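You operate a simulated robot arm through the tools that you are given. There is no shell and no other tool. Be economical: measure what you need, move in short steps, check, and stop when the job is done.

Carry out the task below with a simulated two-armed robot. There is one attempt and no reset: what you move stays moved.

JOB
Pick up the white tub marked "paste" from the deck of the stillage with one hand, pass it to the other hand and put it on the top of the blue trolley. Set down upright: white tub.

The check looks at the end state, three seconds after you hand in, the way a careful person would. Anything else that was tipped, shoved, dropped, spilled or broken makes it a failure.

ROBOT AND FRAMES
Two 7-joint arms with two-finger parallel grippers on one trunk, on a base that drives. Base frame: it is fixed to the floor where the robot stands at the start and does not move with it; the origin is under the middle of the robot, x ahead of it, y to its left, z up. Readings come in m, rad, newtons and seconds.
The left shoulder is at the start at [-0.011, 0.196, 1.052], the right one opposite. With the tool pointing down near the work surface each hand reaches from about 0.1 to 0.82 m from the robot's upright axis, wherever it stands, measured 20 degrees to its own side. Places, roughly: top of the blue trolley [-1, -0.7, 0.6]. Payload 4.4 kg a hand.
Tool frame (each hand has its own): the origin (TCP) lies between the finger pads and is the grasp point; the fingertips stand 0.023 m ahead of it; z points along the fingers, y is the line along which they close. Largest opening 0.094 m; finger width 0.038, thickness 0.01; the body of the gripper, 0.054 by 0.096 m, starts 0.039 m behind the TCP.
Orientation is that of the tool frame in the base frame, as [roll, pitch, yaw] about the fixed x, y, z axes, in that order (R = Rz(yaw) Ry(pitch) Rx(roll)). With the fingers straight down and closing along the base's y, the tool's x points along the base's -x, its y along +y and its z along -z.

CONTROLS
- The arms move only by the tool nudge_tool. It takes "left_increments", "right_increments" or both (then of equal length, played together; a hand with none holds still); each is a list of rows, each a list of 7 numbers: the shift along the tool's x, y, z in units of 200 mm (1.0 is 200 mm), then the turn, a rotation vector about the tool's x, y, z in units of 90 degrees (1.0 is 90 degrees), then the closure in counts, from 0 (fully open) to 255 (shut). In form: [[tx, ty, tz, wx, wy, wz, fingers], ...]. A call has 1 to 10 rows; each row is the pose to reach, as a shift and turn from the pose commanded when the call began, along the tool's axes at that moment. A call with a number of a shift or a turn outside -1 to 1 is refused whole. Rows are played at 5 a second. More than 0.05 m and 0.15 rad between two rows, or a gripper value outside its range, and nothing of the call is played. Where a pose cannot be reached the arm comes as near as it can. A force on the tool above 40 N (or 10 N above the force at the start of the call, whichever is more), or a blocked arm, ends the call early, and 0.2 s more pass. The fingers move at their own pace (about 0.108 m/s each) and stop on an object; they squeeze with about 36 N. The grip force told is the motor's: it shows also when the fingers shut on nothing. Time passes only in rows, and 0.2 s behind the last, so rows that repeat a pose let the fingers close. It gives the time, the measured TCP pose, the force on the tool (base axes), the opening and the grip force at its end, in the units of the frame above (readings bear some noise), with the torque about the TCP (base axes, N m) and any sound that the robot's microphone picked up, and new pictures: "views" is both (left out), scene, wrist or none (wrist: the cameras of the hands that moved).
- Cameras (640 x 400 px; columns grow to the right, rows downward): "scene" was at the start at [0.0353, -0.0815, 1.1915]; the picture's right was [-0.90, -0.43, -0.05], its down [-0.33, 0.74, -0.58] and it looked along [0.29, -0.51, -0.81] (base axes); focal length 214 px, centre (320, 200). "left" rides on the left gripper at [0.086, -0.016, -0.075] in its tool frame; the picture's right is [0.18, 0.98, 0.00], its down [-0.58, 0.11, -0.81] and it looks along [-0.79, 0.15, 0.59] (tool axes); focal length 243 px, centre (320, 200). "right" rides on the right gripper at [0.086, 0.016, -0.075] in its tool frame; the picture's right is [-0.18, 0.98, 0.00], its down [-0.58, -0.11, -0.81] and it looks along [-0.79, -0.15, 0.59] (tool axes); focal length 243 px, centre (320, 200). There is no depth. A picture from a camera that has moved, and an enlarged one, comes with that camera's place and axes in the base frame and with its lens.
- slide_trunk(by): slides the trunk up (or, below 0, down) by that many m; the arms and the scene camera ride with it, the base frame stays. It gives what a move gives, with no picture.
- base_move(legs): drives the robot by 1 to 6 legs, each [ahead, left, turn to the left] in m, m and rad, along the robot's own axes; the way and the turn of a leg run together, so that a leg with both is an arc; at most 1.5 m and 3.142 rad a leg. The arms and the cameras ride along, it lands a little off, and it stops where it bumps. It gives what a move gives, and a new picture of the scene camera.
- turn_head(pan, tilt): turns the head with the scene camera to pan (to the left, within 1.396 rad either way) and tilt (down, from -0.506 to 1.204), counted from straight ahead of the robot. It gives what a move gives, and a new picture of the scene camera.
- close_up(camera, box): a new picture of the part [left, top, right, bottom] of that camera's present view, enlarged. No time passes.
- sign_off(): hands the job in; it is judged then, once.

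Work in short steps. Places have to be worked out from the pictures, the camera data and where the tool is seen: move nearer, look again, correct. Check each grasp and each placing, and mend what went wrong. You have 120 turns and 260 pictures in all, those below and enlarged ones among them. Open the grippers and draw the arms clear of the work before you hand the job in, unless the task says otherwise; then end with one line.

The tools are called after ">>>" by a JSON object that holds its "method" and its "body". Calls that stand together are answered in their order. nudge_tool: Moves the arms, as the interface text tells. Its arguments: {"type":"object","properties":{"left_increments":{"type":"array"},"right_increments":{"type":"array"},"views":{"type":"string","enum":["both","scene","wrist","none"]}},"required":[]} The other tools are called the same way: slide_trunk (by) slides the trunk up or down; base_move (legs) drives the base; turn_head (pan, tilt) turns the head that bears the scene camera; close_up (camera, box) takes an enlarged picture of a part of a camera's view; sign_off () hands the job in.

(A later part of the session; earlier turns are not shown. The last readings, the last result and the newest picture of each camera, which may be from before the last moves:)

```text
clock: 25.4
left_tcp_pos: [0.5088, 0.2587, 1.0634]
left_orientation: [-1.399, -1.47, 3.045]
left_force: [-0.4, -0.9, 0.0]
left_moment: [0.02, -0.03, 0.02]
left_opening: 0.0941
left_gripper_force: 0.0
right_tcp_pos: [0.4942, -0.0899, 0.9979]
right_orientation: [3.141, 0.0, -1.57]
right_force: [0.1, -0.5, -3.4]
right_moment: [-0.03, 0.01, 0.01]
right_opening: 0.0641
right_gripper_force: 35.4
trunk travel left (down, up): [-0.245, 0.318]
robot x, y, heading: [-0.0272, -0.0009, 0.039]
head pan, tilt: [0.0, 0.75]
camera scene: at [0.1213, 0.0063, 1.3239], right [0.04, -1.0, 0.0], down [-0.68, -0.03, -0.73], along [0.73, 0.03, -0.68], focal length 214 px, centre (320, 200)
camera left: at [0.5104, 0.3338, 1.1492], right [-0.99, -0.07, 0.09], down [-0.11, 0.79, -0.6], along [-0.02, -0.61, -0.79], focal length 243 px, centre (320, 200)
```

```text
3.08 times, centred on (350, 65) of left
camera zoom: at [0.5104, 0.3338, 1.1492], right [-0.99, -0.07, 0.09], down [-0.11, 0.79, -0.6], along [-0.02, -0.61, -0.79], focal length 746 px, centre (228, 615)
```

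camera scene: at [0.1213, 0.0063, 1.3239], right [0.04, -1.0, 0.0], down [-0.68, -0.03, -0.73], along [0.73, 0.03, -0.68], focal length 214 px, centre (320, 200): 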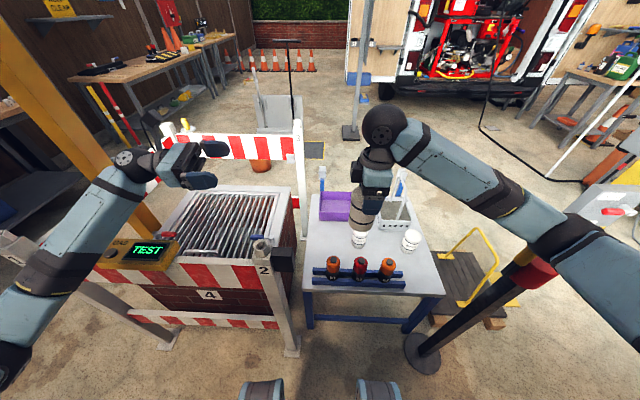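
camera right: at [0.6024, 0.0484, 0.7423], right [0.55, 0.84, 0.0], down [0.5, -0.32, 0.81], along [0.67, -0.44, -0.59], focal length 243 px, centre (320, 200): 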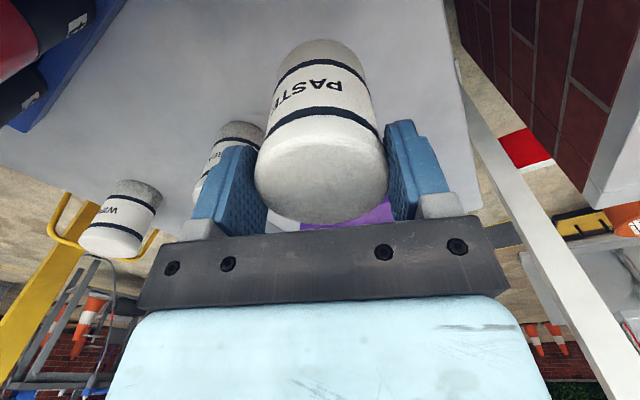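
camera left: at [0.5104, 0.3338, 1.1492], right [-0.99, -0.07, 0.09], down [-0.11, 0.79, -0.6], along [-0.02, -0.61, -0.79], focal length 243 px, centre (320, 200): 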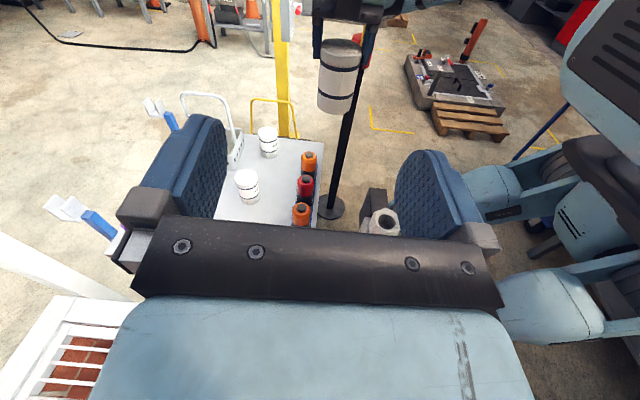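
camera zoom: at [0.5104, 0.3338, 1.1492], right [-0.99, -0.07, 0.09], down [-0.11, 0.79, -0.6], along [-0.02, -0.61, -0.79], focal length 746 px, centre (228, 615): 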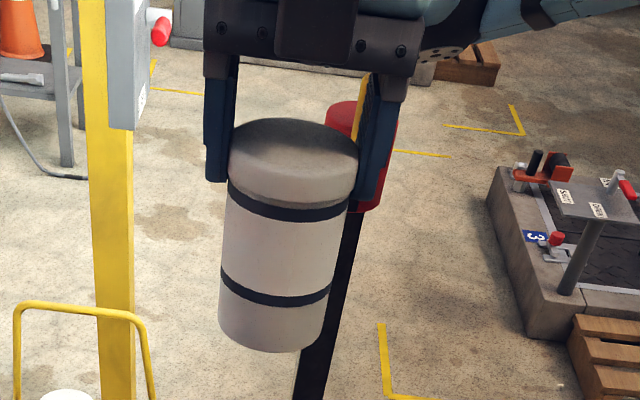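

The tub is about 0.10 m tall with its base near z 0.895; the fingertips end at 0.976, so the lower 8 cm is free. I move the left hand to a pre-grasp 15 cm away, tilted 10° downward.

>>> {"method": "nudge_tool", "body": {"left_increments": [[-0.08, 0.03, 0.15, -0.01, -0.02, -0.01, 0], [-0.16, 0.07, 0.32, -0.02, -0.05, -0.03, 0], [-0.25, 0.1, 0.49, -0.03, -0.08, -0.045, 0], [-0.34, 0.14, 0.66, -0.04, -0.1, -0.055, 0], [-0.42, 0.17, 0.83, -0.047, -0.122, -0.064, 0], [-0.5, 0.2, 0.983, -0.047, -0.122, -0.064, 0], [-0.5, 0.2, 0.983, -0.047, -0.122, -0.064, 0]]}}

```text
clock: 27.0
left_tcp_pos: [0.493, 0.0581, 0.9613]
left_orientation: [3.106, -1.392, -1.527]
left_force: [-0.7, 0.2, 0.5]
left_moment: [-0.03, -0.01, -0.01]
left_opening: 0.094
left_gripper_force: 0.0
right_tcp_pos: [0.4932, -0.0901, 0.9975]
right_orientation: [-3.14, 0.0, -1.572]
right_force: [-0.7, -1.1, -2.6]
right_moment: [0.03, 0.0, 0.01]
right_opening: 0.0641
right_gripper_force: 36.0
trunk travel left (down, up): [-0.245, 0.318]
robot x, y, heading: [-0.0282, 0.0008, 0.047]
head pan, tilt: [0.0, 0.75]
camera scene: at [0.1212, 0.0066, 1.3239], right [0.04, -1.0, 0.0], down [-0.68, -0.03, -0.73], along [0.73, 0.03, -0.68], focal length 214 px, centre (320, 200)
camera left: at [0.5103, 0.1157, 1.0593], right [-0.98, -0.04, 0.19], down [-0.12, 0.9, -0.43], along [-0.15, -0.44, -0.88], focal length 243 px, centre (320, 200)
```

scene: 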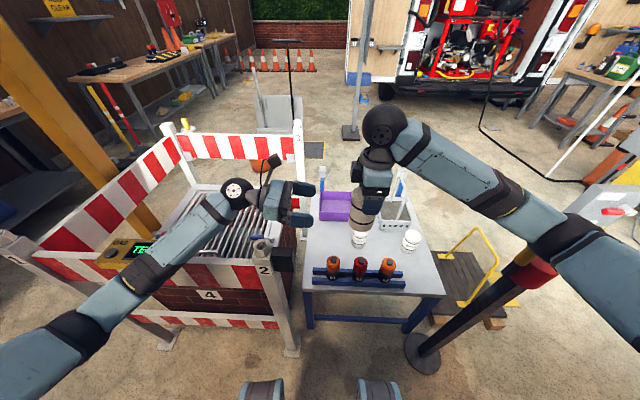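
left: 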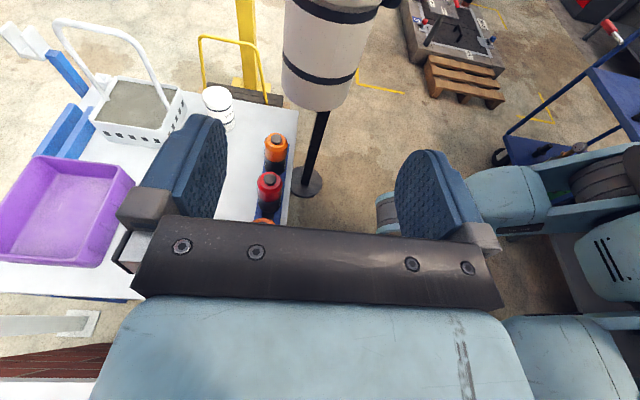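

Orientation and alignment are right. I advance the open left hand 0.15 m along its axis onto the tub's lower half.

>>> {"method": "nudge_tool", "body": {"left_increments": [[0, 0, 0.15, 0, 0, 0, 0], [0, 0, 0.3, 0, 0, 0, 0], [0, 0, 0.42, 0, 0, 0, 0], [0, 0, 0.54, 0, 0, 0, 0], [0, 0, 0.65, 0, 0, 0, 0], [0, 0, 0.74, 0, 0, 0, 0], [0, 0, 0.74, 0, 0, 0, 0]]}}

>>> {"method": "close_up", "body": {"camera": "scene", "box": [290, 120, 450, 260]}}

```text
clock: 28.7
left_tcp_pos: [0.5134, -0.032, 0.9476]
left_orientation: [-2.974, -1.383, -1.652]
left_force: [-28.6, 7.3, -8.3]
left_moment: [-0.1, -0.81, -1.19]
left_opening: 0.0939
left_gripper_force: 0.1
right_tcp_pos: [0.4998, -0.0646, 1.0022]
right_orientation: [-3.129, -0.007, -1.55]
right_force: [28.7, -6.7, 7.3]
right_moment: [-0.05, -0.86, 0.22]
right_opening: 0.0644
right_gripper_force: 35.6
trunk travel left (down, up): [-0.245, 0.318]
robot x, y, heading: [-0.0264, 0.0062, 0.08]
head pan, tilt: [0.0, 0.75]
stopped in row 7 (left hand): the force on the tool passed its limit at 42 N (the readings are from after the stop); the commanded pose is now the measured one
camera scene: at [0.1167, 0.0211, 1.3229], right [0.08, -1.0, 0.01], down [-0.68, -0.06, -0.73], along [0.73, 0.06, -0.68], focal length 214 px, centre (320, 200)
camera left: at [0.5217, 0.0243, 1.0474], right [-0.98, -0.12, 0.15], down [-0.17, 0.89, -0.43], along [-0.08, -0.44, -0.89], focal length 243 px, centre (320, 200)
```

scene: 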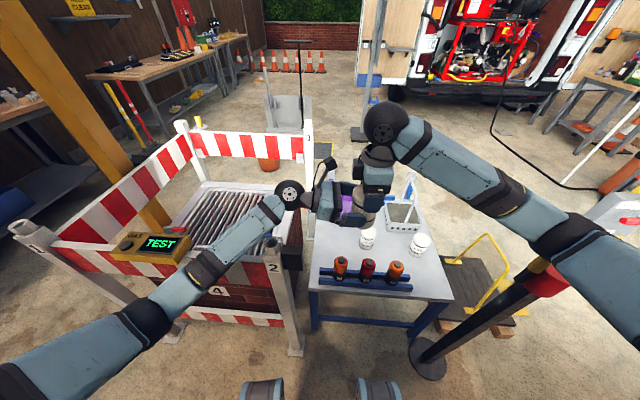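
left: 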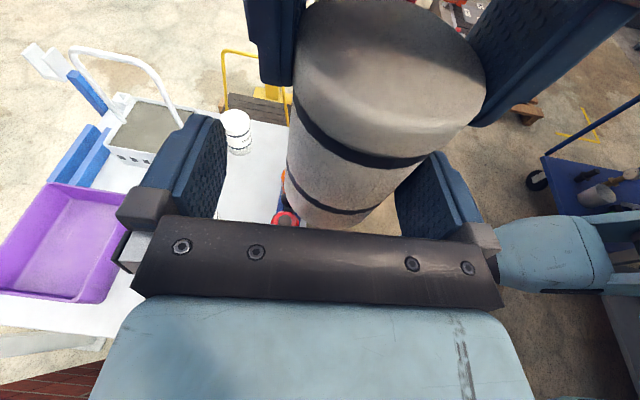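

```text
2.86 times, centred on (370, 190) of scene
camera zoom: at [0.1167, 0.0211, 1.3229], right [0.08, -1.0, 0.01], down [-0.68, -0.06, -0.73], along [0.73, 0.06, -0.68], focal length 613 px, centre (177, 229)
```

zoom: 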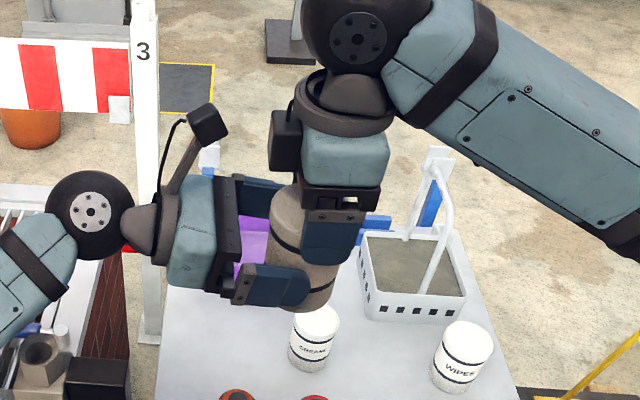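

The robot yawed left (0.08): the left forearm has evidently met the barrier post again, and a finger now pushes the tub with 28 N. I ease the left sideways to relieve it and back it off.

>>> {"method": "nudge_tool", "body": {"left_increments": [[0, 0.03, -0.02, 0, 0, 0, 0], [0, 0.06, -0.08, 0, 0, 0, 0], [0, 0.06, -0.2, 0, 0, 0, 0], [0, 0.06, -0.35, 0, 0, 0, 0], [0, 0.06, -0.5, 0, 0, 0, 0], [0, 0.06, -0.5, 0, 0, 0, 0]]}}

```text
clock: 30.1
left_tcp_pos: [0.4947, 0.0491, 0.9633]
left_orientation: [-3.049, -1.381, -1.589]
left_force: [-0.1, 0.4, 0.6]
left_moment: [-0.01, -0.02, 0.01]
left_opening: 0.0937
left_gripper_force: 0.0
right_tcp_pos: [0.4991, -0.0713, 0.9993]
right_orientation: [-3.137, -0.001, -1.547]
right_force: [-0.9, 0.1, -3.4]
right_moment: [-0.06, 0.03, -0.02]
right_opening: 0.0641
right_gripper_force: 36.0
trunk travel left (down, up): [-0.245, 0.318]
robot x, y, heading: [-0.0297, 0.0061, 0.077]
head pan, tilt: [0.0, 0.75]
camera scene: at [0.1219, 0.0135, 1.3237], right [0.08, -1.0, 0.0], down [-0.68, -0.05, -0.73], along [0.73, 0.06, -0.68], focal length 214 px, centre (320, 200)
camera left: at [0.5042, 0.1068, 1.061], right [-0.98, -0.11, 0.16], down [-0.17, 0.89, -0.42], along [-0.1, -0.44, -0.89], focal length 243 px, centre (320, 200)
```

scene: 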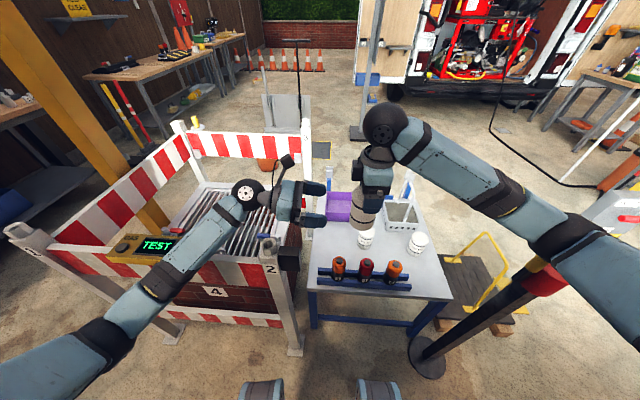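
left: 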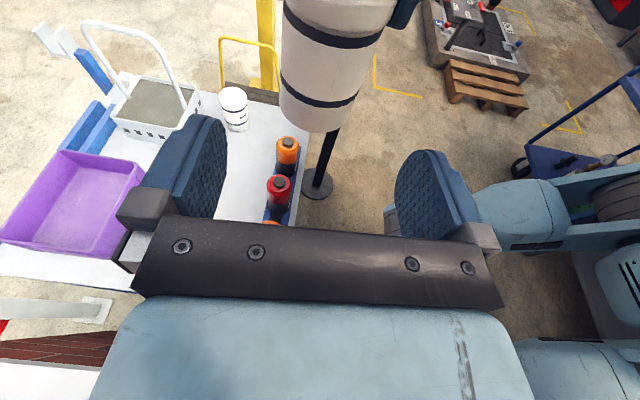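

Contact released and the tub is still firmly held. I raise the trunk 0.2 m so both arms are well above the barrier.

>>> {"method": "slide_trunk", "body": {"by": 0.2}}

>>> {"method": "close_up", "body": {"camera": "scene", "box": [0, 0, 640, 400]}}

>>> {"method": "close_up", "body": {"camera": "left", "box": [220, 0, 460, 150]}}

```text
clock: 32.2
left_tcp_pos: [0.4938, 0.05, 1.1622]
left_orientation: [-3.046, -1.382, -1.59]
left_force: [-0.3, -0.2, -1.3]
left_moment: [0.01, -0.02, -0.01]
left_opening: 0.0939
left_gripper_force: 0.1
right_tcp_pos: [0.5, -0.0711, 1.1991]
right_orientation: [-3.137, -0.001, -1.546]
right_force: [0.2, 0.2, -2.5]
right_moment: [0.02, 0.0, -0.05]
right_opening: 0.0641
right_gripper_force: 36.2
trunk travel left (down, up): [-0.445, 0.118]
robot x, y, heading: [-0.0279, 0.0061, 0.077]
head pan, tilt: [0.0, 0.75]
```

```text
1.00 times, centred on (320, 200) of scene (not enlarged: the box is as wide or as high as the picture)
camera zoom: at [0.1218, 0.0138, 1.5238], right [0.08, -1.0, 0.0], down [-0.68, -0.05, -0.73], along [0.73, 0.06, -0.68], focal length 214 px, centre (320, 200)
```

zoom: 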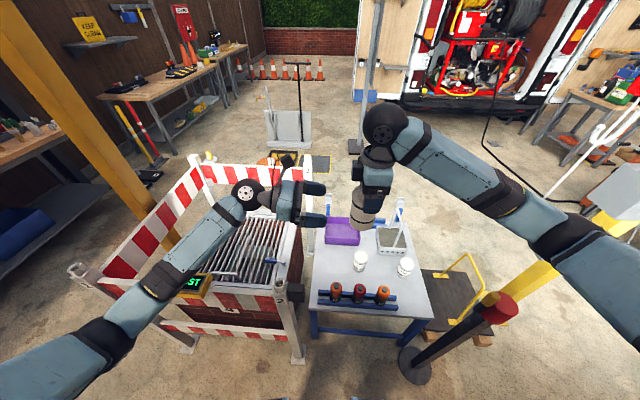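

```text
2.67 times, centred on (340, 75) of left
camera zoom: at [0.5044, 0.1071, 1.2613], right [-0.98, -0.11, 0.16], down [-0.17, 0.89, -0.42], along [-0.1, -0.44, -0.89], focal length 647 px, centre (267, 533)
```

zoom: 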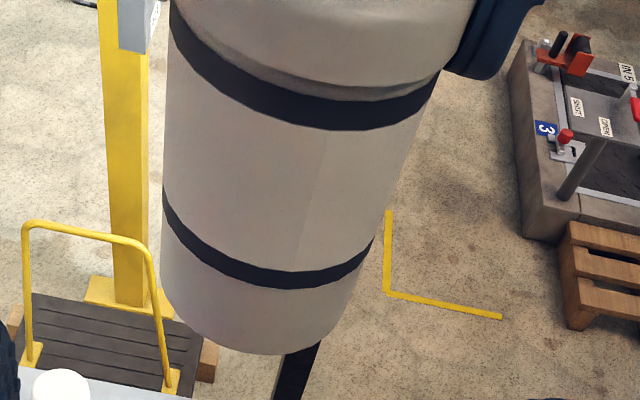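

Free of the barrier now. The tub's base is at z≈1.096 and the left hand's axis lines up with it; I advance 0.12 m onto the lower half.

>>> {"method": "nudge_tool", "body": {"left_increments": [[-0.01, 0.01, 0.12, 0, 0, 0, 0], [-0.02, 0.023, 0.24, 0, 0, 0, 0], [-0.02, 0.023, 0.36, 0, 0, 0, 0], [-0.02, 0.023, 0.46, 0, 0, 0, 0], [-0.02, 0.023, 0.54, 0, 0, 0, 0], [-0.02, 0.023, 0.6, 0, 0, 0, 0], [-0.02, 0.023, 0.6, 0, 0, 0, 0]]}}

>>> {"method": "close_up", "body": {"camera": "scene", "box": [290, 120, 450, 260]}}

```text
clock: 33.8
left_tcp_pos: [0.4983, -0.0667, 1.1371]
left_orientation: [-3.042, -1.383, -1.588]
left_force: [-1.7, 17.4, -0.2]
left_moment: [-0.61, -0.08, 0.09]
left_opening: 0.094
left_gripper_force: 0.1
right_tcp_pos: [0.5001, -0.0717, 1.1996]
right_orientation: [-3.138, -0.004, -1.548]
right_force: [1.6, -17.7, -2.7]
right_moment: [-0.52, -0.03, -0.05]
right_opening: 0.0639
right_gripper_force: 36.5
trunk travel left (down, up): [-0.445, 0.118]
robot x, y, heading: [-0.0277, 0.0037, 0.083]
head pan, tilt: [0.0, 0.75]
camera scene: at [0.1215, 0.0141, 1.5238], right [0.08, -1.0, 0.0], down [-0.68, -0.05, -0.73], along [0.73, 0.06, -0.68], focal length 214 px, centre (320, 200)
camera left: at [0.5091, -0.0093, 1.2352], right [-0.98, -0.11, 0.16], down [-0.17, 0.89, -0.42], along [-0.1, -0.44, -0.89], focal length 243 px, centre (320, 200)
```

scene: 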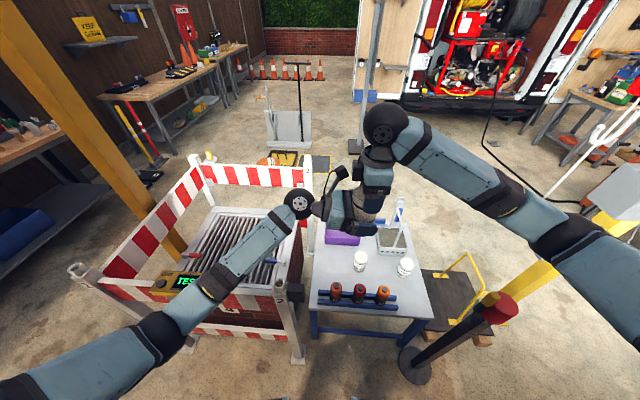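
left: 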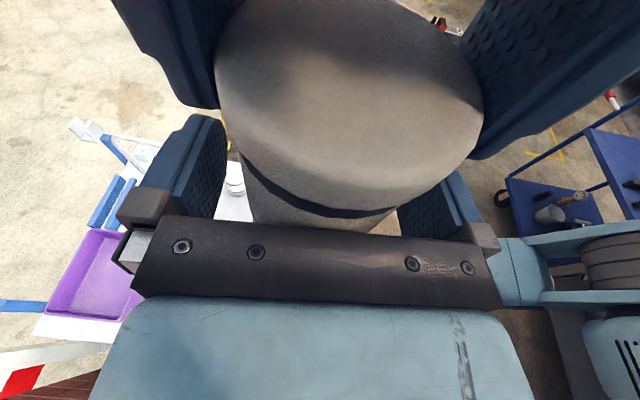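

```text
2.86 times, centred on (370, 190) of scene
camera zoom: at [0.1215, 0.0141, 1.5238], right [0.08, -1.0, 0.0], down [-0.68, -0.05, -0.73], along [0.73, 0.06, -0.68], focal length 613 px, centre (177, 229)
```

zoom: 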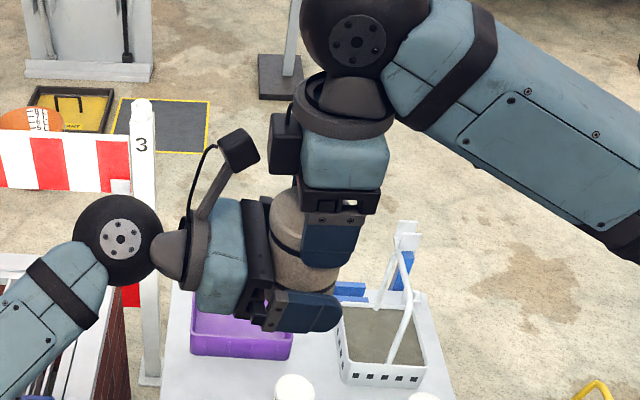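

The left palm is just touching the tub (17 N). I back off about 4 mm and close the left fingers.

>>> {"method": "nudge_tool", "body": {"left_increments": [[0, 0, -0.02, 0, 0, 0, 0], [0, 0, -0.02, 0, 0, 0, 130], [0, 0, -0.02, 0, 0, 0, 255], [0, 0, -0.02, 0, 0, 0, 255], [0, 0, -0.02, 0, 0, 0, 255], [0, 0, -0.02, 0, 0, 0, 255]], "views": "wrist"}}

```text
clock: 35.2
left_tcp_pos: [0.4976, -0.0635, 1.1365]
left_orientation: [-3.052, -1.382, -1.586]
left_force: [27.0, -18.0, -2.5]
left_moment: [0.24, 1.34, -0.44]
left_opening: 0.0643
left_gripper_force: 36.0
right_tcp_pos: [0.5003, -0.0709, 1.2004]
right_orientation: [-3.137, 0.001, -1.542]
right_force: [-26.7, 18.2, 2.0]
right_moment: [0.95, 0.34, 0.67]
right_opening: 0.0644
right_gripper_force: 35.8
trunk travel left (down, up): [-0.445, 0.118]
robot x, y, heading: [-0.0269, 0.0044, 0.076]
head pan, tilt: [0.0, 0.75]
camera left: at [0.5088, -0.0063, 1.2355], right [-0.98, -0.11, 0.16], down [-0.17, 0.89, -0.42], along [-0.1, -0.44, -0.89], focal length 243 px, centre (320, 200)
```

left: 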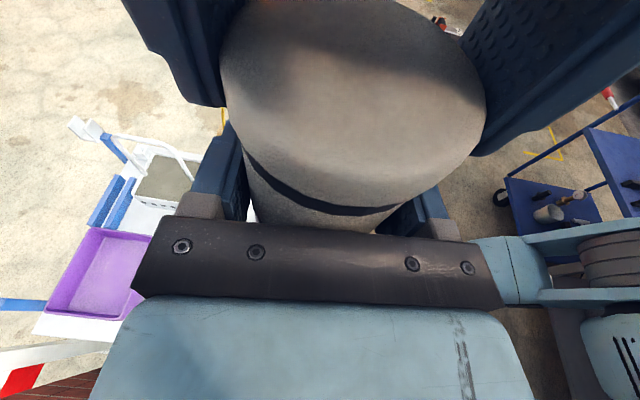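

Both hands hold it. I open the right hand, wait, then raise it clear of the tub.

>>> {"method": "nudge_tool", "body": {"right_increments": [[0, 0, 0, 0, 0, 0, 120], [0, 0, 0, 0, 0, 0, 0], [0, 0, 0, 0, 0, 0, 0], [0, 0, -0.08, 0, 0, 0, 0], [0, 0, -0.2, 0, 0, 0, 0], [0, 0, -0.35, 0, 0, 0, 0], [0, 0, -0.5, 0, 0, 0, 0], [0, 0, -0.5, 0, 0, 0, 0]]}}

>>> {"method": "close_up", "body": {"camera": "left", "box": [0, 0, 640, 400]}}

```text
clock: 37.0
left_tcp_pos: [0.4972, -0.0634, 1.1359]
left_orientation: [-3.045, -1.381, -1.59]
left_force: [0.4, 0.1, -1.0]
left_moment: [0.01, -0.01, 0.03]
left_opening: 0.0642
left_gripper_force: 35.9
right_tcp_pos: [0.4996, -0.0721, 1.2994]
right_orientation: [-3.136, 0.0, -1.547]
right_force: [0.0, -0.2, -0.4]
right_moment: [0.01, 0.02, 0.01]
right_opening: 0.0941
right_gripper_force: 0.0
trunk travel left (down, up): [-0.445, 0.118]
robot x, y, heading: [-0.0325, 0.0008, 0.077]
head pan, tilt: [0.0, 0.75]
camera scene: at [0.122, 0.0136, 1.5238], right [0.08, -1.0, 0.0], down [-0.68, -0.05, -0.73], along [0.73, 0.06, -0.68], focal length 214 px, centre (320, 200)
camera right: at [0.4856, -0.1582, 1.3746], right [-0.99, 0.16, -0.01], down [0.09, 0.58, 0.81], along [0.13, 0.8, -0.59], focal length 243 px, centre (320, 200)
```

scene: 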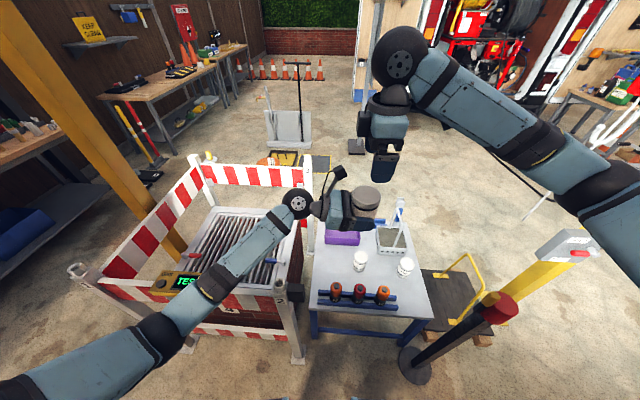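
right: 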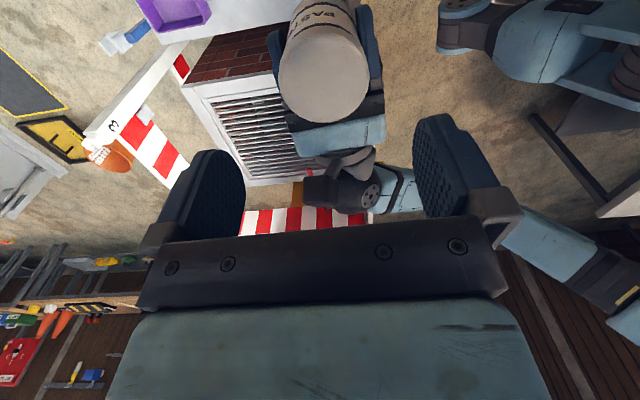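

```text
1.00 times, centred on (320, 200) of left (not enlarged: the box is as wide or as high as the picture)
camera zoom: at [0.5088, -0.0064, 1.2356], right [-0.98, -0.11, 0.16], down [-0.17, 0.89, -0.42], along [-0.1, -0.44, -0.89], focal length 243 px, centre (320, 200)
```

zoom: 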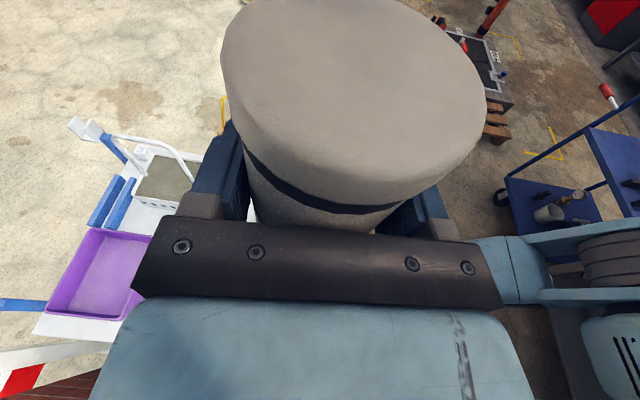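

Hand-over done: the left hand holds the tub alone. I turn the head to the far right to find the trolley and check the space to drive.

>>> {"method": "turn_head", "body": {"pan": -1.396, "tilt": 0.6}}

```text
clock: 38.6
left_tcp_pos: [0.4987, -0.0646, 1.1377]
left_orientation: [-3.045, -1.382, -1.589]
left_force: [1.3, 0.4, 0.1]
left_moment: [-0.02, -0.02, -0.01]
left_opening: 0.0641
left_gripper_force: 35.9
right_tcp_pos: [0.4983, -0.0712, 1.2995]
right_orientation: [-3.135, -0.001, -1.547]
right_force: [0.5, -0.8, 0.2]
right_moment: [-0.04, 0.0, 0.01]
right_opening: 0.094
right_gripper_force: 0.1
trunk travel left (down, up): [-0.445, 0.118]
robot x, y, heading: [-0.0279, 0.0011, 0.076]
head pan, tilt: [-1.396, 0.6]
camera scene: at [0.0611, -0.0782, 1.5367], right [-0.97, -0.25, 0.0], down [-0.14, 0.55, -0.82], along [0.21, -0.8, -0.57], focal length 214 px, centre (320, 200)
```

scene: 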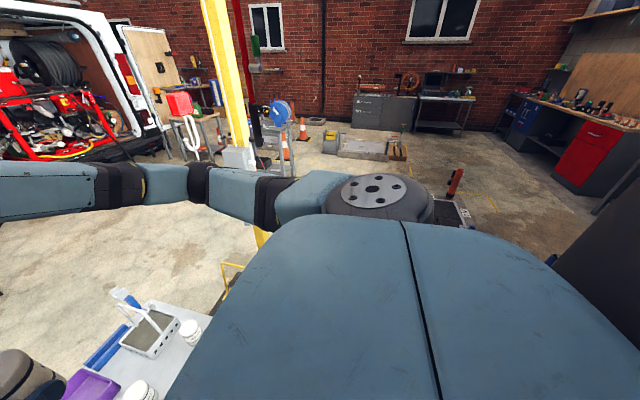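

My own shoulder blocks the view. I back off 0.35 m straight from the stillage (arms are high above barrier and bollard), then turn right a first part.

>>> {"method": "base_move", "body": {"legs": [[-0.35, 0, 0]]}}

```text
clock: 40.9
left_tcp_pos: [0.1489, -0.0914, 1.1371]
left_orientation: [-3.045, -1.383, -1.591]
left_force: [0.2, -0.3, -0.4]
left_moment: [0.0, 0.0, -0.02]
left_opening: 0.0643
left_gripper_force: 36.3
right_tcp_pos: [0.1492, -0.0992, 1.2983]
right_orientation: [-3.137, -0.001, -1.55]
right_force: [0.6, 0.0, 0.0]
right_moment: [-0.02, 0.01, -0.05]
right_opening: 0.0941
right_gripper_force: 0.1
trunk travel left (down, up): [-0.445, 0.118]
robot x, y, heading: [-0.3754, -0.0215, 0.079]
head pan, tilt: [-1.396, 0.6]
camera scene: at [-0.2888, -0.1052, 1.5367], right [-0.97, -0.25, 0.0], down [-0.14, 0.55, -0.82], along [0.2, -0.8, -0.57], focal length 214 px, centre (320, 200)
```

scene: 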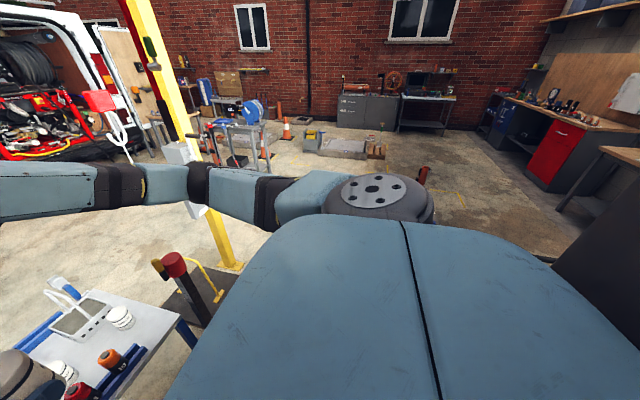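

Clear so far. I turn right 0.9 rad in place and look ahead.

>>> {"method": "base_move", "body": {"legs": [[0, 0, -0.9]]}}

>>> {"method": "turn_head", "body": {"pan": -0.6, "tilt": 0.7}}

```text
clock: 43.6
left_tcp_pos: [-0.1028, -0.479, 1.1375]
left_orientation: [-3.045, -1.382, -2.49]
left_force: [0.0, 0.9, -0.4]
left_moment: [-0.03, -0.01, 0.01]
left_opening: 0.0644
left_gripper_force: 36.0
right_tcp_pos: [-0.1085, -0.4833, 1.2994]
right_orientation: [-3.136, 0.001, -2.448]
right_force: [-1.0, 0.9, 0.7]
right_moment: [-0.03, 0.01, 0.0]
right_opening: 0.0941
right_gripper_force: 0.1
trunk travel left (down, up): [-0.445, 0.118]
robot x, y, heading: [-0.3746, -0.0232, -0.823]
head pan, tilt: [-1.396, 0.6]
camera scene: at [-0.3859, -0.1448, 1.5367], right [-0.8, 0.6, 0.0], down [0.34, 0.45, -0.83], along [-0.5, -0.66, -0.57], focal length 214 px, centre (320, 200)
```

scene: 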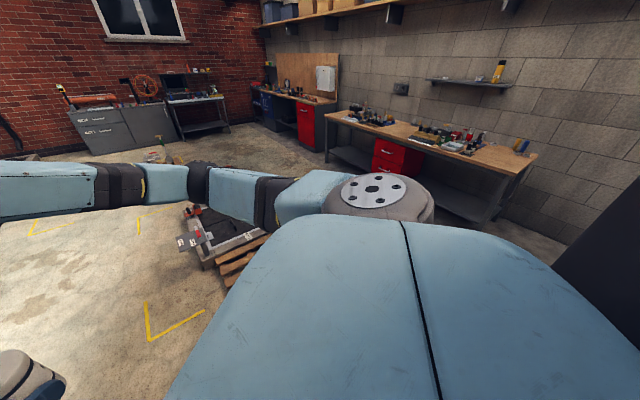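

```text
clock: 44.7
left_tcp_pos: [-0.1024, -0.478, 1.1373]
left_orientation: [-3.045, -1.382, -2.489]
left_force: [-0.9, 0.0, -0.4]
left_moment: [0.0, 0.01, 0.0]
left_opening: 0.0641
left_gripper_force: 36.4
right_tcp_pos: [-0.1084, -0.4833, 1.2992]
right_orientation: [-3.135, 0.001, -2.448]
right_force: [-0.2, 0.2, -0.1]
right_moment: [0.02, -0.05, -0.04]
right_opening: 0.0942
right_gripper_force: 0.1
trunk travel left (down, up): [-0.445, 0.118]
robot x, y, heading: [-0.3804, -0.0289, -0.825]
head pan, tilt: [-0.6, 0.7]
camera scene: at [-0.3202, -0.1585, 1.5281], right [-0.99, -0.15, 0.0], down [-0.09, 0.64, -0.76], along [0.11, -0.76, -0.64], focal length 214 px, centre (320, 200)
```

scene: 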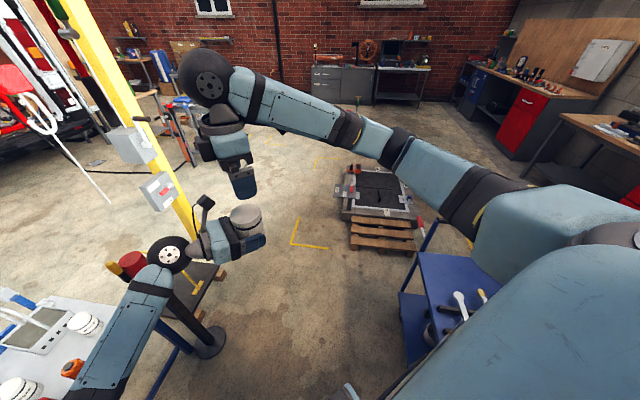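

The blue trolley's top spans roughly from (-0.70, -0.40) to (-0.74, -0.92) along its near edge. I shift slightly away from it and turn right another 1.3 rad in place, to face it.

>>> {"method": "base_move", "body": {"legs": [[0.1, 0.08, 0], [0, 0, -1.3]]}}

>>> {"method": "turn_head", "body": {"pan": 0.1, "tilt": 0.75}}

```text
clock: 49.3
left_tcp_pos: [-0.615, -0.4294, 1.1367]
left_orientation: [-3.047, -1.381, 2.494]
left_force: [-0.7, -0.4, -2.4]
left_moment: [0.02, 0.02, 0.04]
left_opening: 0.0642
left_gripper_force: 35.9
right_tcp_pos: [-0.6208, -0.4262, 1.2988]
right_orientation: [-3.136, 0.0, 2.538]
right_force: [0.0, -0.3, 0.3]
right_moment: [-0.01, -0.04, 0.0]
right_opening: 0.0938
right_gripper_force: 0.0
trunk travel left (down, up): [-0.445, 0.118]
robot x, y, heading: [-0.2504, -0.0417, -2.13]
head pan, tilt: [-0.6, 0.7]
camera scene: at [-0.3651, -0.1355, 1.5281], right [-0.41, 0.91, 0.0], down [0.59, 0.26, -0.76], along [-0.7, -0.31, -0.64], focal length 214 px, centre (320, 200)
```

scene: 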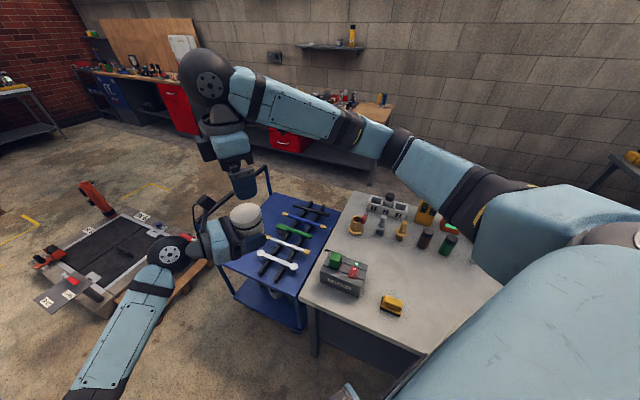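

```text
clock: 50.4
left_tcp_pos: [-0.615, -0.4306, 1.1368]
left_orientation: [-3.047, -1.384, 2.495]
left_force: [0.1, -0.2, -3.1]
left_moment: [-0.01, 0.01, -0.02]
left_opening: 0.0641
left_gripper_force: 36.0
right_tcp_pos: [-0.6215, -0.426, 1.3007]
right_orientation: [-3.135, 0.001, 2.537]
right_force: [0.4, 0.0, 0.8]
right_moment: [0.01, 0.0, 0.0]
right_opening: 0.0941
right_gripper_force: 0.1
trunk travel left (down, up): [-0.445, 0.118]
robot x, y, heading: [-0.2483, -0.0448, -2.122]
head pan, tilt: [0.099, 0.75]
camera scene: at [-0.3238, -0.1755, 1.5238], right [-0.9, 0.44, 0.0], down [0.3, 0.61, -0.73], along [-0.32, -0.66, -0.68], focal length 214 px, centre (320, 200)
```

scene: 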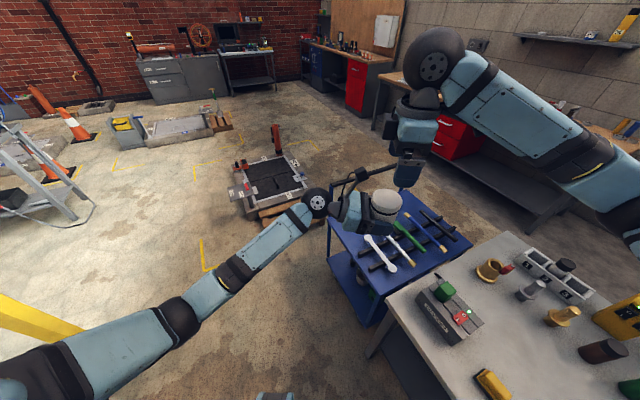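

The trolley top spans about x -1.34…-0.70, y -0.90…-0.44, with racks of brushes and spanners on it. I zoom in to find free area.

>>> {"method": "close_up", "body": {"camera": "scene", "box": [310, 160, 480, 300]}}

>>> {"method": "close_up", "body": {"camera": "left", "box": [0, 0, 640, 400]}}

>>> {"method": "close_up", "body": {"camera": "right", "box": [0, 0, 640, 400]}}

```text
2.86 times, centred on (395, 230) of scene
camera zoom: at [-0.3238, -0.1755, 1.5238], right [-0.9, 0.44, 0.0], down [0.3, 0.61, -0.73], along [-0.32, -0.66, -0.68], focal length 613 px, centre (106, 114)
```

zoom: 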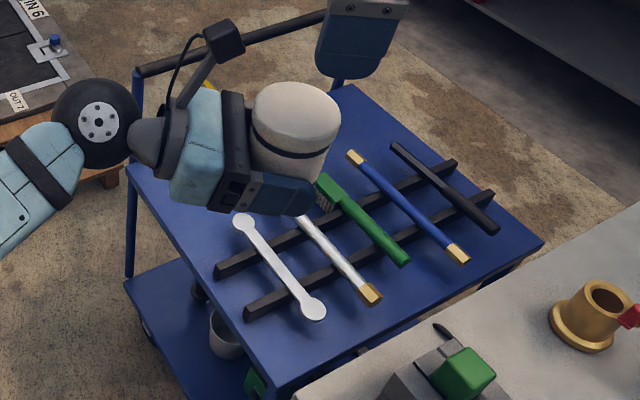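

```text
1.00 times, centred on (320, 200) of left (not enlarged: the box is as wide or as high as the picture)
camera zoom: at [-0.5737, -0.4731, 1.2356], right [0.49, 0.86, 0.16], down [0.82, -0.39, -0.42], along [-0.3, 0.34, -0.89], focal length 243 px, centre (320, 200)
```

zoom: 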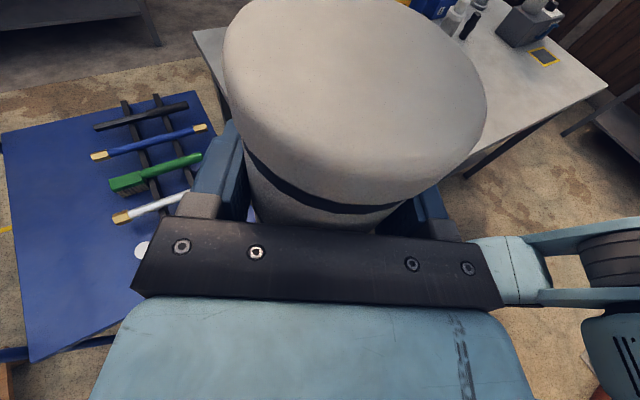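

```text
1.00 times, centred on (320, 200) of right (not enlarged: the box is as wide or as high as the picture)
camera zoom: at [-0.6818, -0.3629, 1.3745], right [0.71, 0.7, -0.01], down [0.42, -0.42, 0.81], along [0.57, -0.57, -0.59], focal length 243 px, centre (320, 200)
```

zoom: 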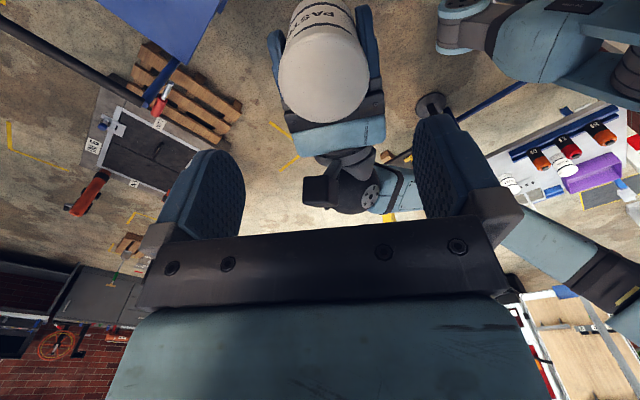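

There is a free strip on the trolley along its handle side, about y -0.91…-0.72. I'll approach it with the left hand pointing forward over the near edge, so now I move the right hand aside and start swinging the left hand to point ahead, keeping the tub upright.

>>> {"method": "nudge_tool", "body": {"left_increments": [[0, 0, 0, 0, 0, 0, 255], [0, 0, -0.1, 0.05, -0.001, -0.009, 255], [0, 0, -0.2, 0.14, -0.0026, -0.0267, 255], [0, 0, -0.3, 0.23, -0.0042, -0.0438, 255], [0, 0, -0.4, 0.32, -0.0059, -0.061, 255], [0, 0, -0.5, 0.41, -0.0075, -0.078, 255], [0, 0, -0.6, 0.5, -0.0092, -0.0952, 255], [0, 0, -0.7, 0.59, -0.0108, -0.1124, 255], [0, 0, -0.7, 0.68, -0.0125, -0.1295, 255], [0, 0, -0.7, 0.7, -0.0128, -0.1333, 255]], "right_increments": [[0.1, 0, -0.1, 0, 0, 0, 0], [0.25, 0, -0.2, 0, 0, 0, 0], [0.4, 0, -0.2, 0, 0, 0, 0], [0.55, 0, -0.2, 0, 0, 0, 0], [0.7, 0, -0.2, 0, 0, 0, 0], [0.85, 0, -0.2, 0, 0, 0, 0], [0.9, 0, -0.2, 0, 0, 0, 0], [0.9, 0, -0.2, 0, 0, 0, 0], [0.9, 0, -0.2, 0, 0, 0, 0], [0.9, 0, -0.2, 0, 0, 0, 0]], "views": "scene"}}

```text
clock: 52.3
left_tcp_pos: [-0.4596, -0.55, 1.1558]
left_orientation: [-2.285, -1.206, 2.75]
left_force: [0.8, 0.1, -2.5]
left_moment: [-0.04, -0.01, -0.02]
left_opening: 0.0641
left_gripper_force: 36.1
right_tcp_pos: [-0.7683, -0.3246, 1.3403]
right_orientation: [-3.136, 0.001, 2.538]
right_force: [-0.6, -0.5, 0.5]
right_moment: [-0.04, -0.02, -0.01]
right_opening: 0.0939
right_gripper_force: 0.0
trunk travel left (down, up): [-0.445, 0.118]
robot x, y, heading: [-0.2489, -0.0396, -2.122]
head pan, tilt: [0.099, 0.75]
stopped in row 9 (left hand): the arm was blocked; the commanded pose is now the measured one
camera scene: at [-0.3232, -0.1753, 1.5239], right [-0.9, 0.44, 0.0], down [0.3, 0.61, -0.73], along [-0.32, -0.66, -0.68], focal length 214 px, centre (320, 200)
```

scene: 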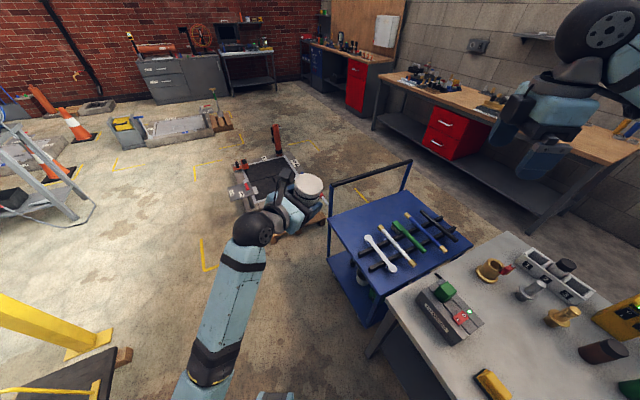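

Now the trolley top is fully visible. The left arm hit a limit and the tub tilted by about 15°, so I level it again with the hand pointing half-right, while reaching a little further out.

>>> {"method": "nudge_tool", "body": {"left_increments": [[0.02, 0.03, 0.13, -0.035, 0.01, -0.022, 255], [0.04, 0.06, 0.27, -0.075, 0.021, -0.045, 255], [0.06, 0.09, 0.41, -0.12, 0.034, -0.07, 255], [0.08, 0.12, 0.55, -0.165, 0.047, -0.1, 255], [0.11, 0.158, 0.685, -0.213, 0.061, -0.13, 255], [0.11, 0.158, 0.685, -0.213, 0.061, -0.13, 255]], "views": "scene"}}

```text
clock: 53.0
left_tcp_pos: [-0.4777, -0.5953, 1.1011]
left_orientation: [-2.445, -1.122, 2.807]
left_force: [0.1, 0.1, -2.5]
left_moment: [-0.02, -0.01, 0.02]
left_opening: 0.064
left_gripper_force: 35.7
right_tcp_pos: [-0.7701, -0.3241, 1.3395]
right_orientation: [-3.138, -0.001, 2.537]
right_force: [-0.5, 0.5, 0.1]
right_moment: [0.02, 0.0, -0.01]
right_opening: 0.0941
right_gripper_force: 0.1
trunk travel left (down, up): [-0.445, 0.118]
robot x, y, heading: [-0.2527, -0.0454, -2.124]
head pan, tilt: [0.099, 0.75]
stopped in row 3 (left hand): the arm was blocked; the commanded pose is now the measured one
camera scene: at [-0.3241, -0.1762, 1.5238], right [-0.9, 0.44, 0.0], down [0.3, 0.61, -0.73], along [-0.32, -0.66, -0.68], focal length 214 px, centre (320, 200)
```

scene: 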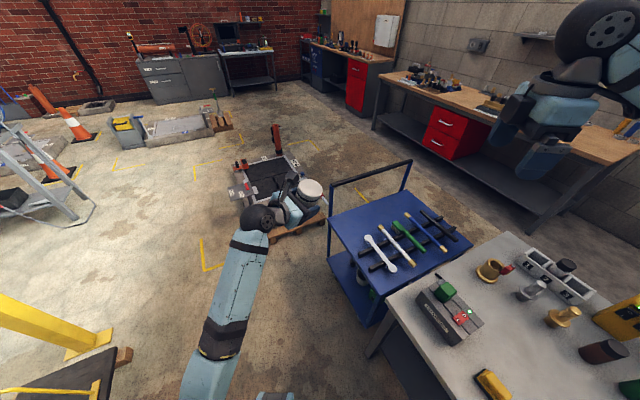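

It is at a wrist limit in that direction. I swing back a bit (hand about 60° to the robot's right), levelling the tub and moving toward the front-right, with the right hand going up and away.

>>> {"method": "nudge_tool", "body": {"left_increments": [[0.08, 0.1, 0.08, -0.032, 0.017, -0.014, 255], [0.16, 0.2, 0.16, -0.066, 0.034, -0.03, 255], [0.25, 0.3, 0.24, -0.1, 0.053, -0.045, 255], [0.34, 0.4, 0.32, -0.14, 0.073, -0.062, 255], [0.43, 0.5, 0.41, -0.18, 0.094, -0.08, 255], [0.52, 0.61, 0.5, -0.218, 0.114, -0.097, 255], [0.61, 0.71, 0.58, -0.256, 0.134, -0.114, 255], [0.69, 0.81, 0.66, -0.256, 0.134, -0.114, 255], [0.69, 0.81, 0.66, -0.256, 0.134, -0.114, 255]], "right_increments": [[0.08, 0, -0.1, 0, 0, 0, 0], [0.16, 0, -0.2, 0, 0, 0, 0], [0.24, 0, -0.3, 0, 0, 0, 0], [0.32, 0, -0.3, 0, 0, 0, 0], [0.4, 0, -0.3, 0, 0, 0, 0], [0.5, 0, -0.3, 0, 0, 0, 0], [0.5, 0, -0.3, 0, 0, 0, 0], [0.5, 0, -0.3, 0, 0, 0, 0], [0.5, 0, -0.3, 0, 0, 0, 0]], "views": "scene"}}

```text
clock: 53.6
left_tcp_pos: [-0.4799, -0.6019, 1.0639]
left_orientation: [-2.497, -1.012, 2.785]
left_force: [0.2, 0.3, -2.4]
left_moment: [-0.02, -0.02, 0.02]
left_opening: 0.064
left_gripper_force: 35.9
right_tcp_pos: [-0.7972, -0.3045, 1.3821]
right_orientation: [-3.137, 0.001, 2.538]
right_force: [-0.2, -0.5, -0.1]
right_moment: [-0.02, 0.0, 0.01]
right_opening: 0.094
right_gripper_force: 0.1
trunk travel left (down, up): [-0.445, 0.118]
robot x, y, heading: [-0.2535, -0.0427, -2.121]
head pan, tilt: [0.099, 0.75]
stopped in row 3 (left hand): the arm was blocked; the commanded pose is now the measured one
camera scene: at [-0.3233, -0.1755, 1.5239], right [-0.9, 0.44, 0.0], down [0.3, 0.61, -0.73], along [-0.32, -0.66, -0.68], focal length 214 px, centre (320, 200)
```

scene: 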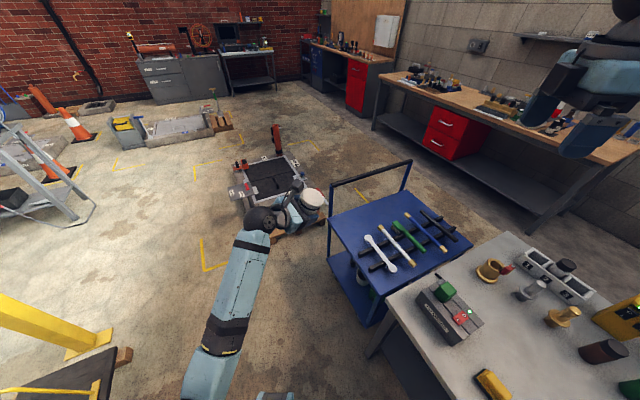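

That made the tilt worse, so the arm is jammed at a limit in this pose. I retrace toward the previous pose, going back and up.

>>> {"method": "nudge_tool", "body": {"left_increments": [[0.08, 0.015, -0.08, 0.023, 0.019, -0.015, 255], [0.16, 0.03, -0.15, 0.046, 0.038, -0.03, 255], [0.24, 0.045, -0.22, 0.069, 0.057, -0.045, 255], [0.32, 0.06, -0.29, 0.09, 0.077, -0.06, 255], [0.39, 0.075, -0.365, 0.114, 0.096, -0.076, 255], [0.39, 0.075, -0.365, 0.114, 0.096, -0.076, 255]], "views": "scene"}}

```text
clock: 54.4
left_tcp_pos: [-0.4281, -0.6111, 1.097]
left_orientation: [-2.299, -0.945, 2.709]
left_force: [0.1, -0.2, -3.4]
left_moment: [-0.02, 0.0, 0.02]
left_opening: 0.0642
left_gripper_force: 36.0
right_tcp_pos: [-0.7952, -0.3052, 1.3808]
right_orientation: [-3.137, -0.001, 2.536]
right_force: [0.2, 0.2, 0.5]
right_moment: [0.01, -0.01, 0.01]
right_opening: 0.0943
right_gripper_force: 0.1
trunk travel left (down, up): [-0.445, 0.118]
robot x, y, heading: [-0.252, -0.0423, -2.114]
head pan, tilt: [0.099, 0.75]
stopped in row 3 (left hand): the arm was blocked; the commanded pose is now the measured one
camera scene: at [-0.3231, -0.1757, 1.5239], right [-0.9, 0.44, 0.0], down [0.3, 0.61, -0.73], along [-0.32, -0.66, -0.68], focal length 214 px, centre (320, 200)
```

scene: 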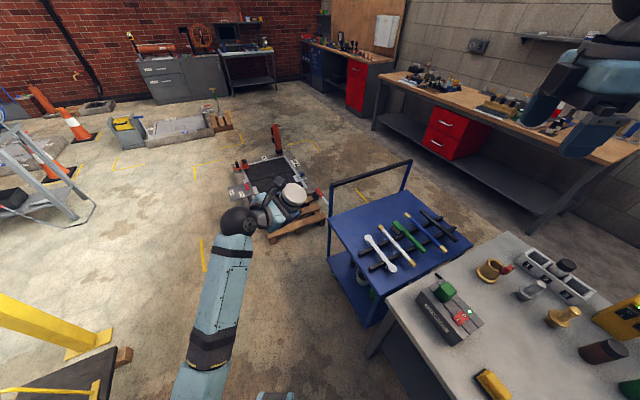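

The jammed direction looks like the roll joint of the wrist at its stop. I turn the hand purely back to pointing to the robot's right, the pose that was fine before, without translation.

>>> {"method": "nudge_tool", "body": {"left_increments": [[0, 0, 0, -0.074, 0.0345, -0.0115, 255], [0, 0, 0, -0.148, 0.069, -0.023, 255], [0, 0, 0, -0.222, 0.1035, -0.0345, 255], [0, 0, 0, -0.296, 0.138, -0.046, 255], [0, 0, 0, -0.37, 0.1725, -0.0575, 255], [0, 0, 0, -0.445, 0.207, -0.069, 255], [0, 0, 0, -0.52, 0.2415, -0.0805, 255], [0, 0, 0, -0.593, 0.276, -0.092, 255], [0, 0, 0, -0.593, 0.276, -0.092, 255]], "views": "scene"}}

```text
clock: 56.4
left_tcp_pos: [-0.4275, -0.6105, 1.0989]
left_orientation: [-3.131, -1.384, 2.585]
left_force: [0.3, -0.9, -3.0]
left_moment: [-0.02, -0.04, 0.02]
left_opening: 0.0642
left_gripper_force: 35.6
right_tcp_pos: [-0.7971, -0.3055, 1.3812]
right_orientation: [-3.136, -0.001, 2.538]
right_force: [0.8, 0.3, 0.3]
right_moment: [0.0, 0.04, 0.0]
right_opening: 0.094
right_gripper_force: 0.1
trunk travel left (down, up): [-0.445, 0.118]
robot x, y, heading: [-0.2515, -0.0449, -2.12]
head pan, tilt: [0.099, 0.75]
camera scene: at [-0.3233, -0.1755, 1.5239], right [-0.9, 0.44, 0.0], down [0.3, 0.61, -0.73], along [-0.32, -0.66, -0.68], focal length 214 px, centre (320, 200)
```

scene: 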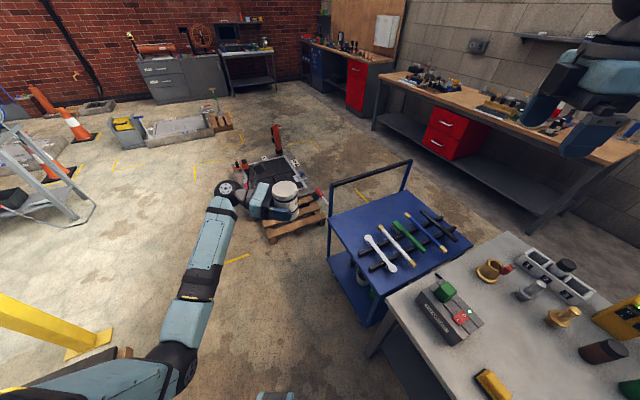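

The tub is level again and the elbow is out. Now I move the left hand across to the robot's front-right without rotating it.

>>> {"method": "nudge_tool", "body": {"left_increments": [[0.06, -0.01, 0.18, 0, 0, 0, 255], [0.12, -0.02, 0.36, 0, 0, 0, 255], [0.18, -0.03, 0.54, 0, 0, 0, 255], [0.24, -0.04, 0.73, 0, 0, 0, 255], [0.31, -0.05, 0.92, 0, 0, 0, 255], [0.31, -0.05, 0.92, 0, 0, 0, 255]], "views": "scene"}}

```text
clock: 57.8
left_tcp_pos: [-0.5978, -0.5204, 1.1252]
left_orientation: [-3.13, -1.383, 2.588]
left_force: [0.3, -0.1, -2.6]
left_moment: [0.02, -0.01, -0.01]
left_opening: 0.0641
left_gripper_force: 35.8
right_tcp_pos: [-0.7962, -0.3067, 1.3819]
right_orientation: [-3.138, -0.001, 2.536]
right_force: [1.0, 0.6, 0.2]
right_moment: [0.0, 0.02, -0.01]
right_opening: 0.0938
right_gripper_force: 0.1
trunk travel left (down, up): [-0.445, 0.118]
robot x, y, heading: [-0.2523, -0.0437, -2.12]
head pan, tilt: [0.099, 0.75]
camera scene: at [-0.3227, -0.1763, 1.5238], right [-0.9, 0.44, 0.0], down [0.3, 0.61, -0.73], along [-0.32, -0.66, -0.68], focal length 214 px, centre (320, 200)
```

scene: 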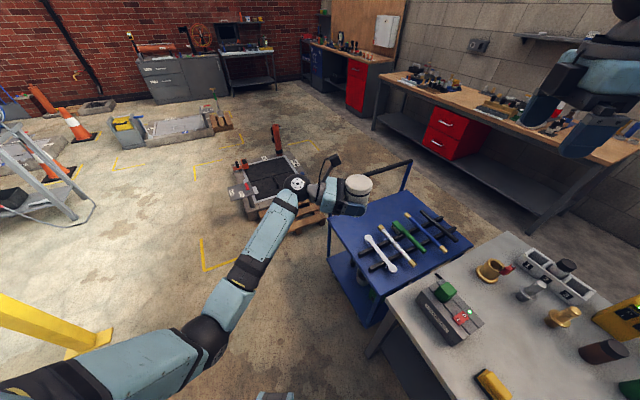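

Good. I continue the left hand further to the right, adding a 15° swing forward, to see if it stays level there.

>>> {"method": "nudge_tool", "body": {"left_increments": [[0.04, -0.02, 0.18, 0, 0, 0, 255], [0.08, -0.05, 0.37, 0.03, 0, -0.006, 255], [0.12, -0.08, 0.56, 0.07, -0.001, -0.013, 255], [0.16, -0.1, 0.75, 0.12, -0.002, -0.023, 255], [0.18, -0.115, 0.93, 0.164, -0.003, -0.031, 255], [0.18, -0.115, 0.93, 0.164, -0.003, -0.031, 255]], "views": "scene"}}

```text
clock: 59.2
left_tcp_pos: [-0.73, -0.5082, 1.0735]
left_orientation: [-2.979, -1.261, 2.772]
left_force: [-0.1, -0.4, -3.4]
left_moment: [-0.02, 0.02, 0.0]
left_opening: 0.0642
left_gripper_force: 36.3
right_tcp_pos: [-0.7963, -0.3045, 1.3818]
right_orientation: [-3.136, 0.001, 2.537]
right_force: [0.6, -0.1, -0.3]
right_moment: [-0.03, 0.0, 0.03]
right_opening: 0.0939
right_gripper_force: 0.0
trunk travel left (down, up): [-0.445, 0.118]
robot x, y, heading: [-0.2537, -0.0423, -2.117]
head pan, tilt: [0.099, 0.75]
stopped in row 6 (left hand): the arm was blocked; the commanded pose is now the measured one
camera scene: at [-0.3236, -0.1751, 1.5239], right [-0.9, 0.44, 0.0], down [0.3, 0.61, -0.73], along [-0.32, -0.66, -0.68], focal length 214 px, centre (320, 200)
```

scene: 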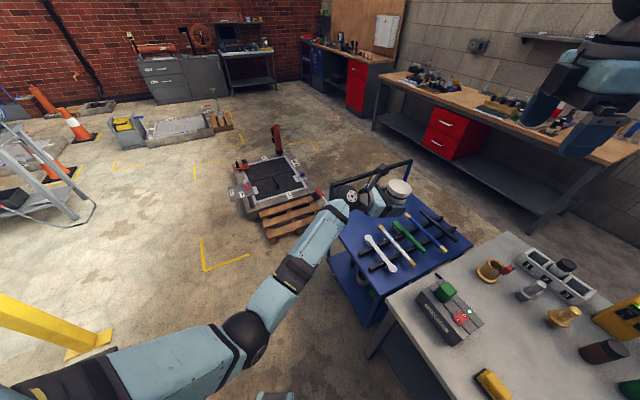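

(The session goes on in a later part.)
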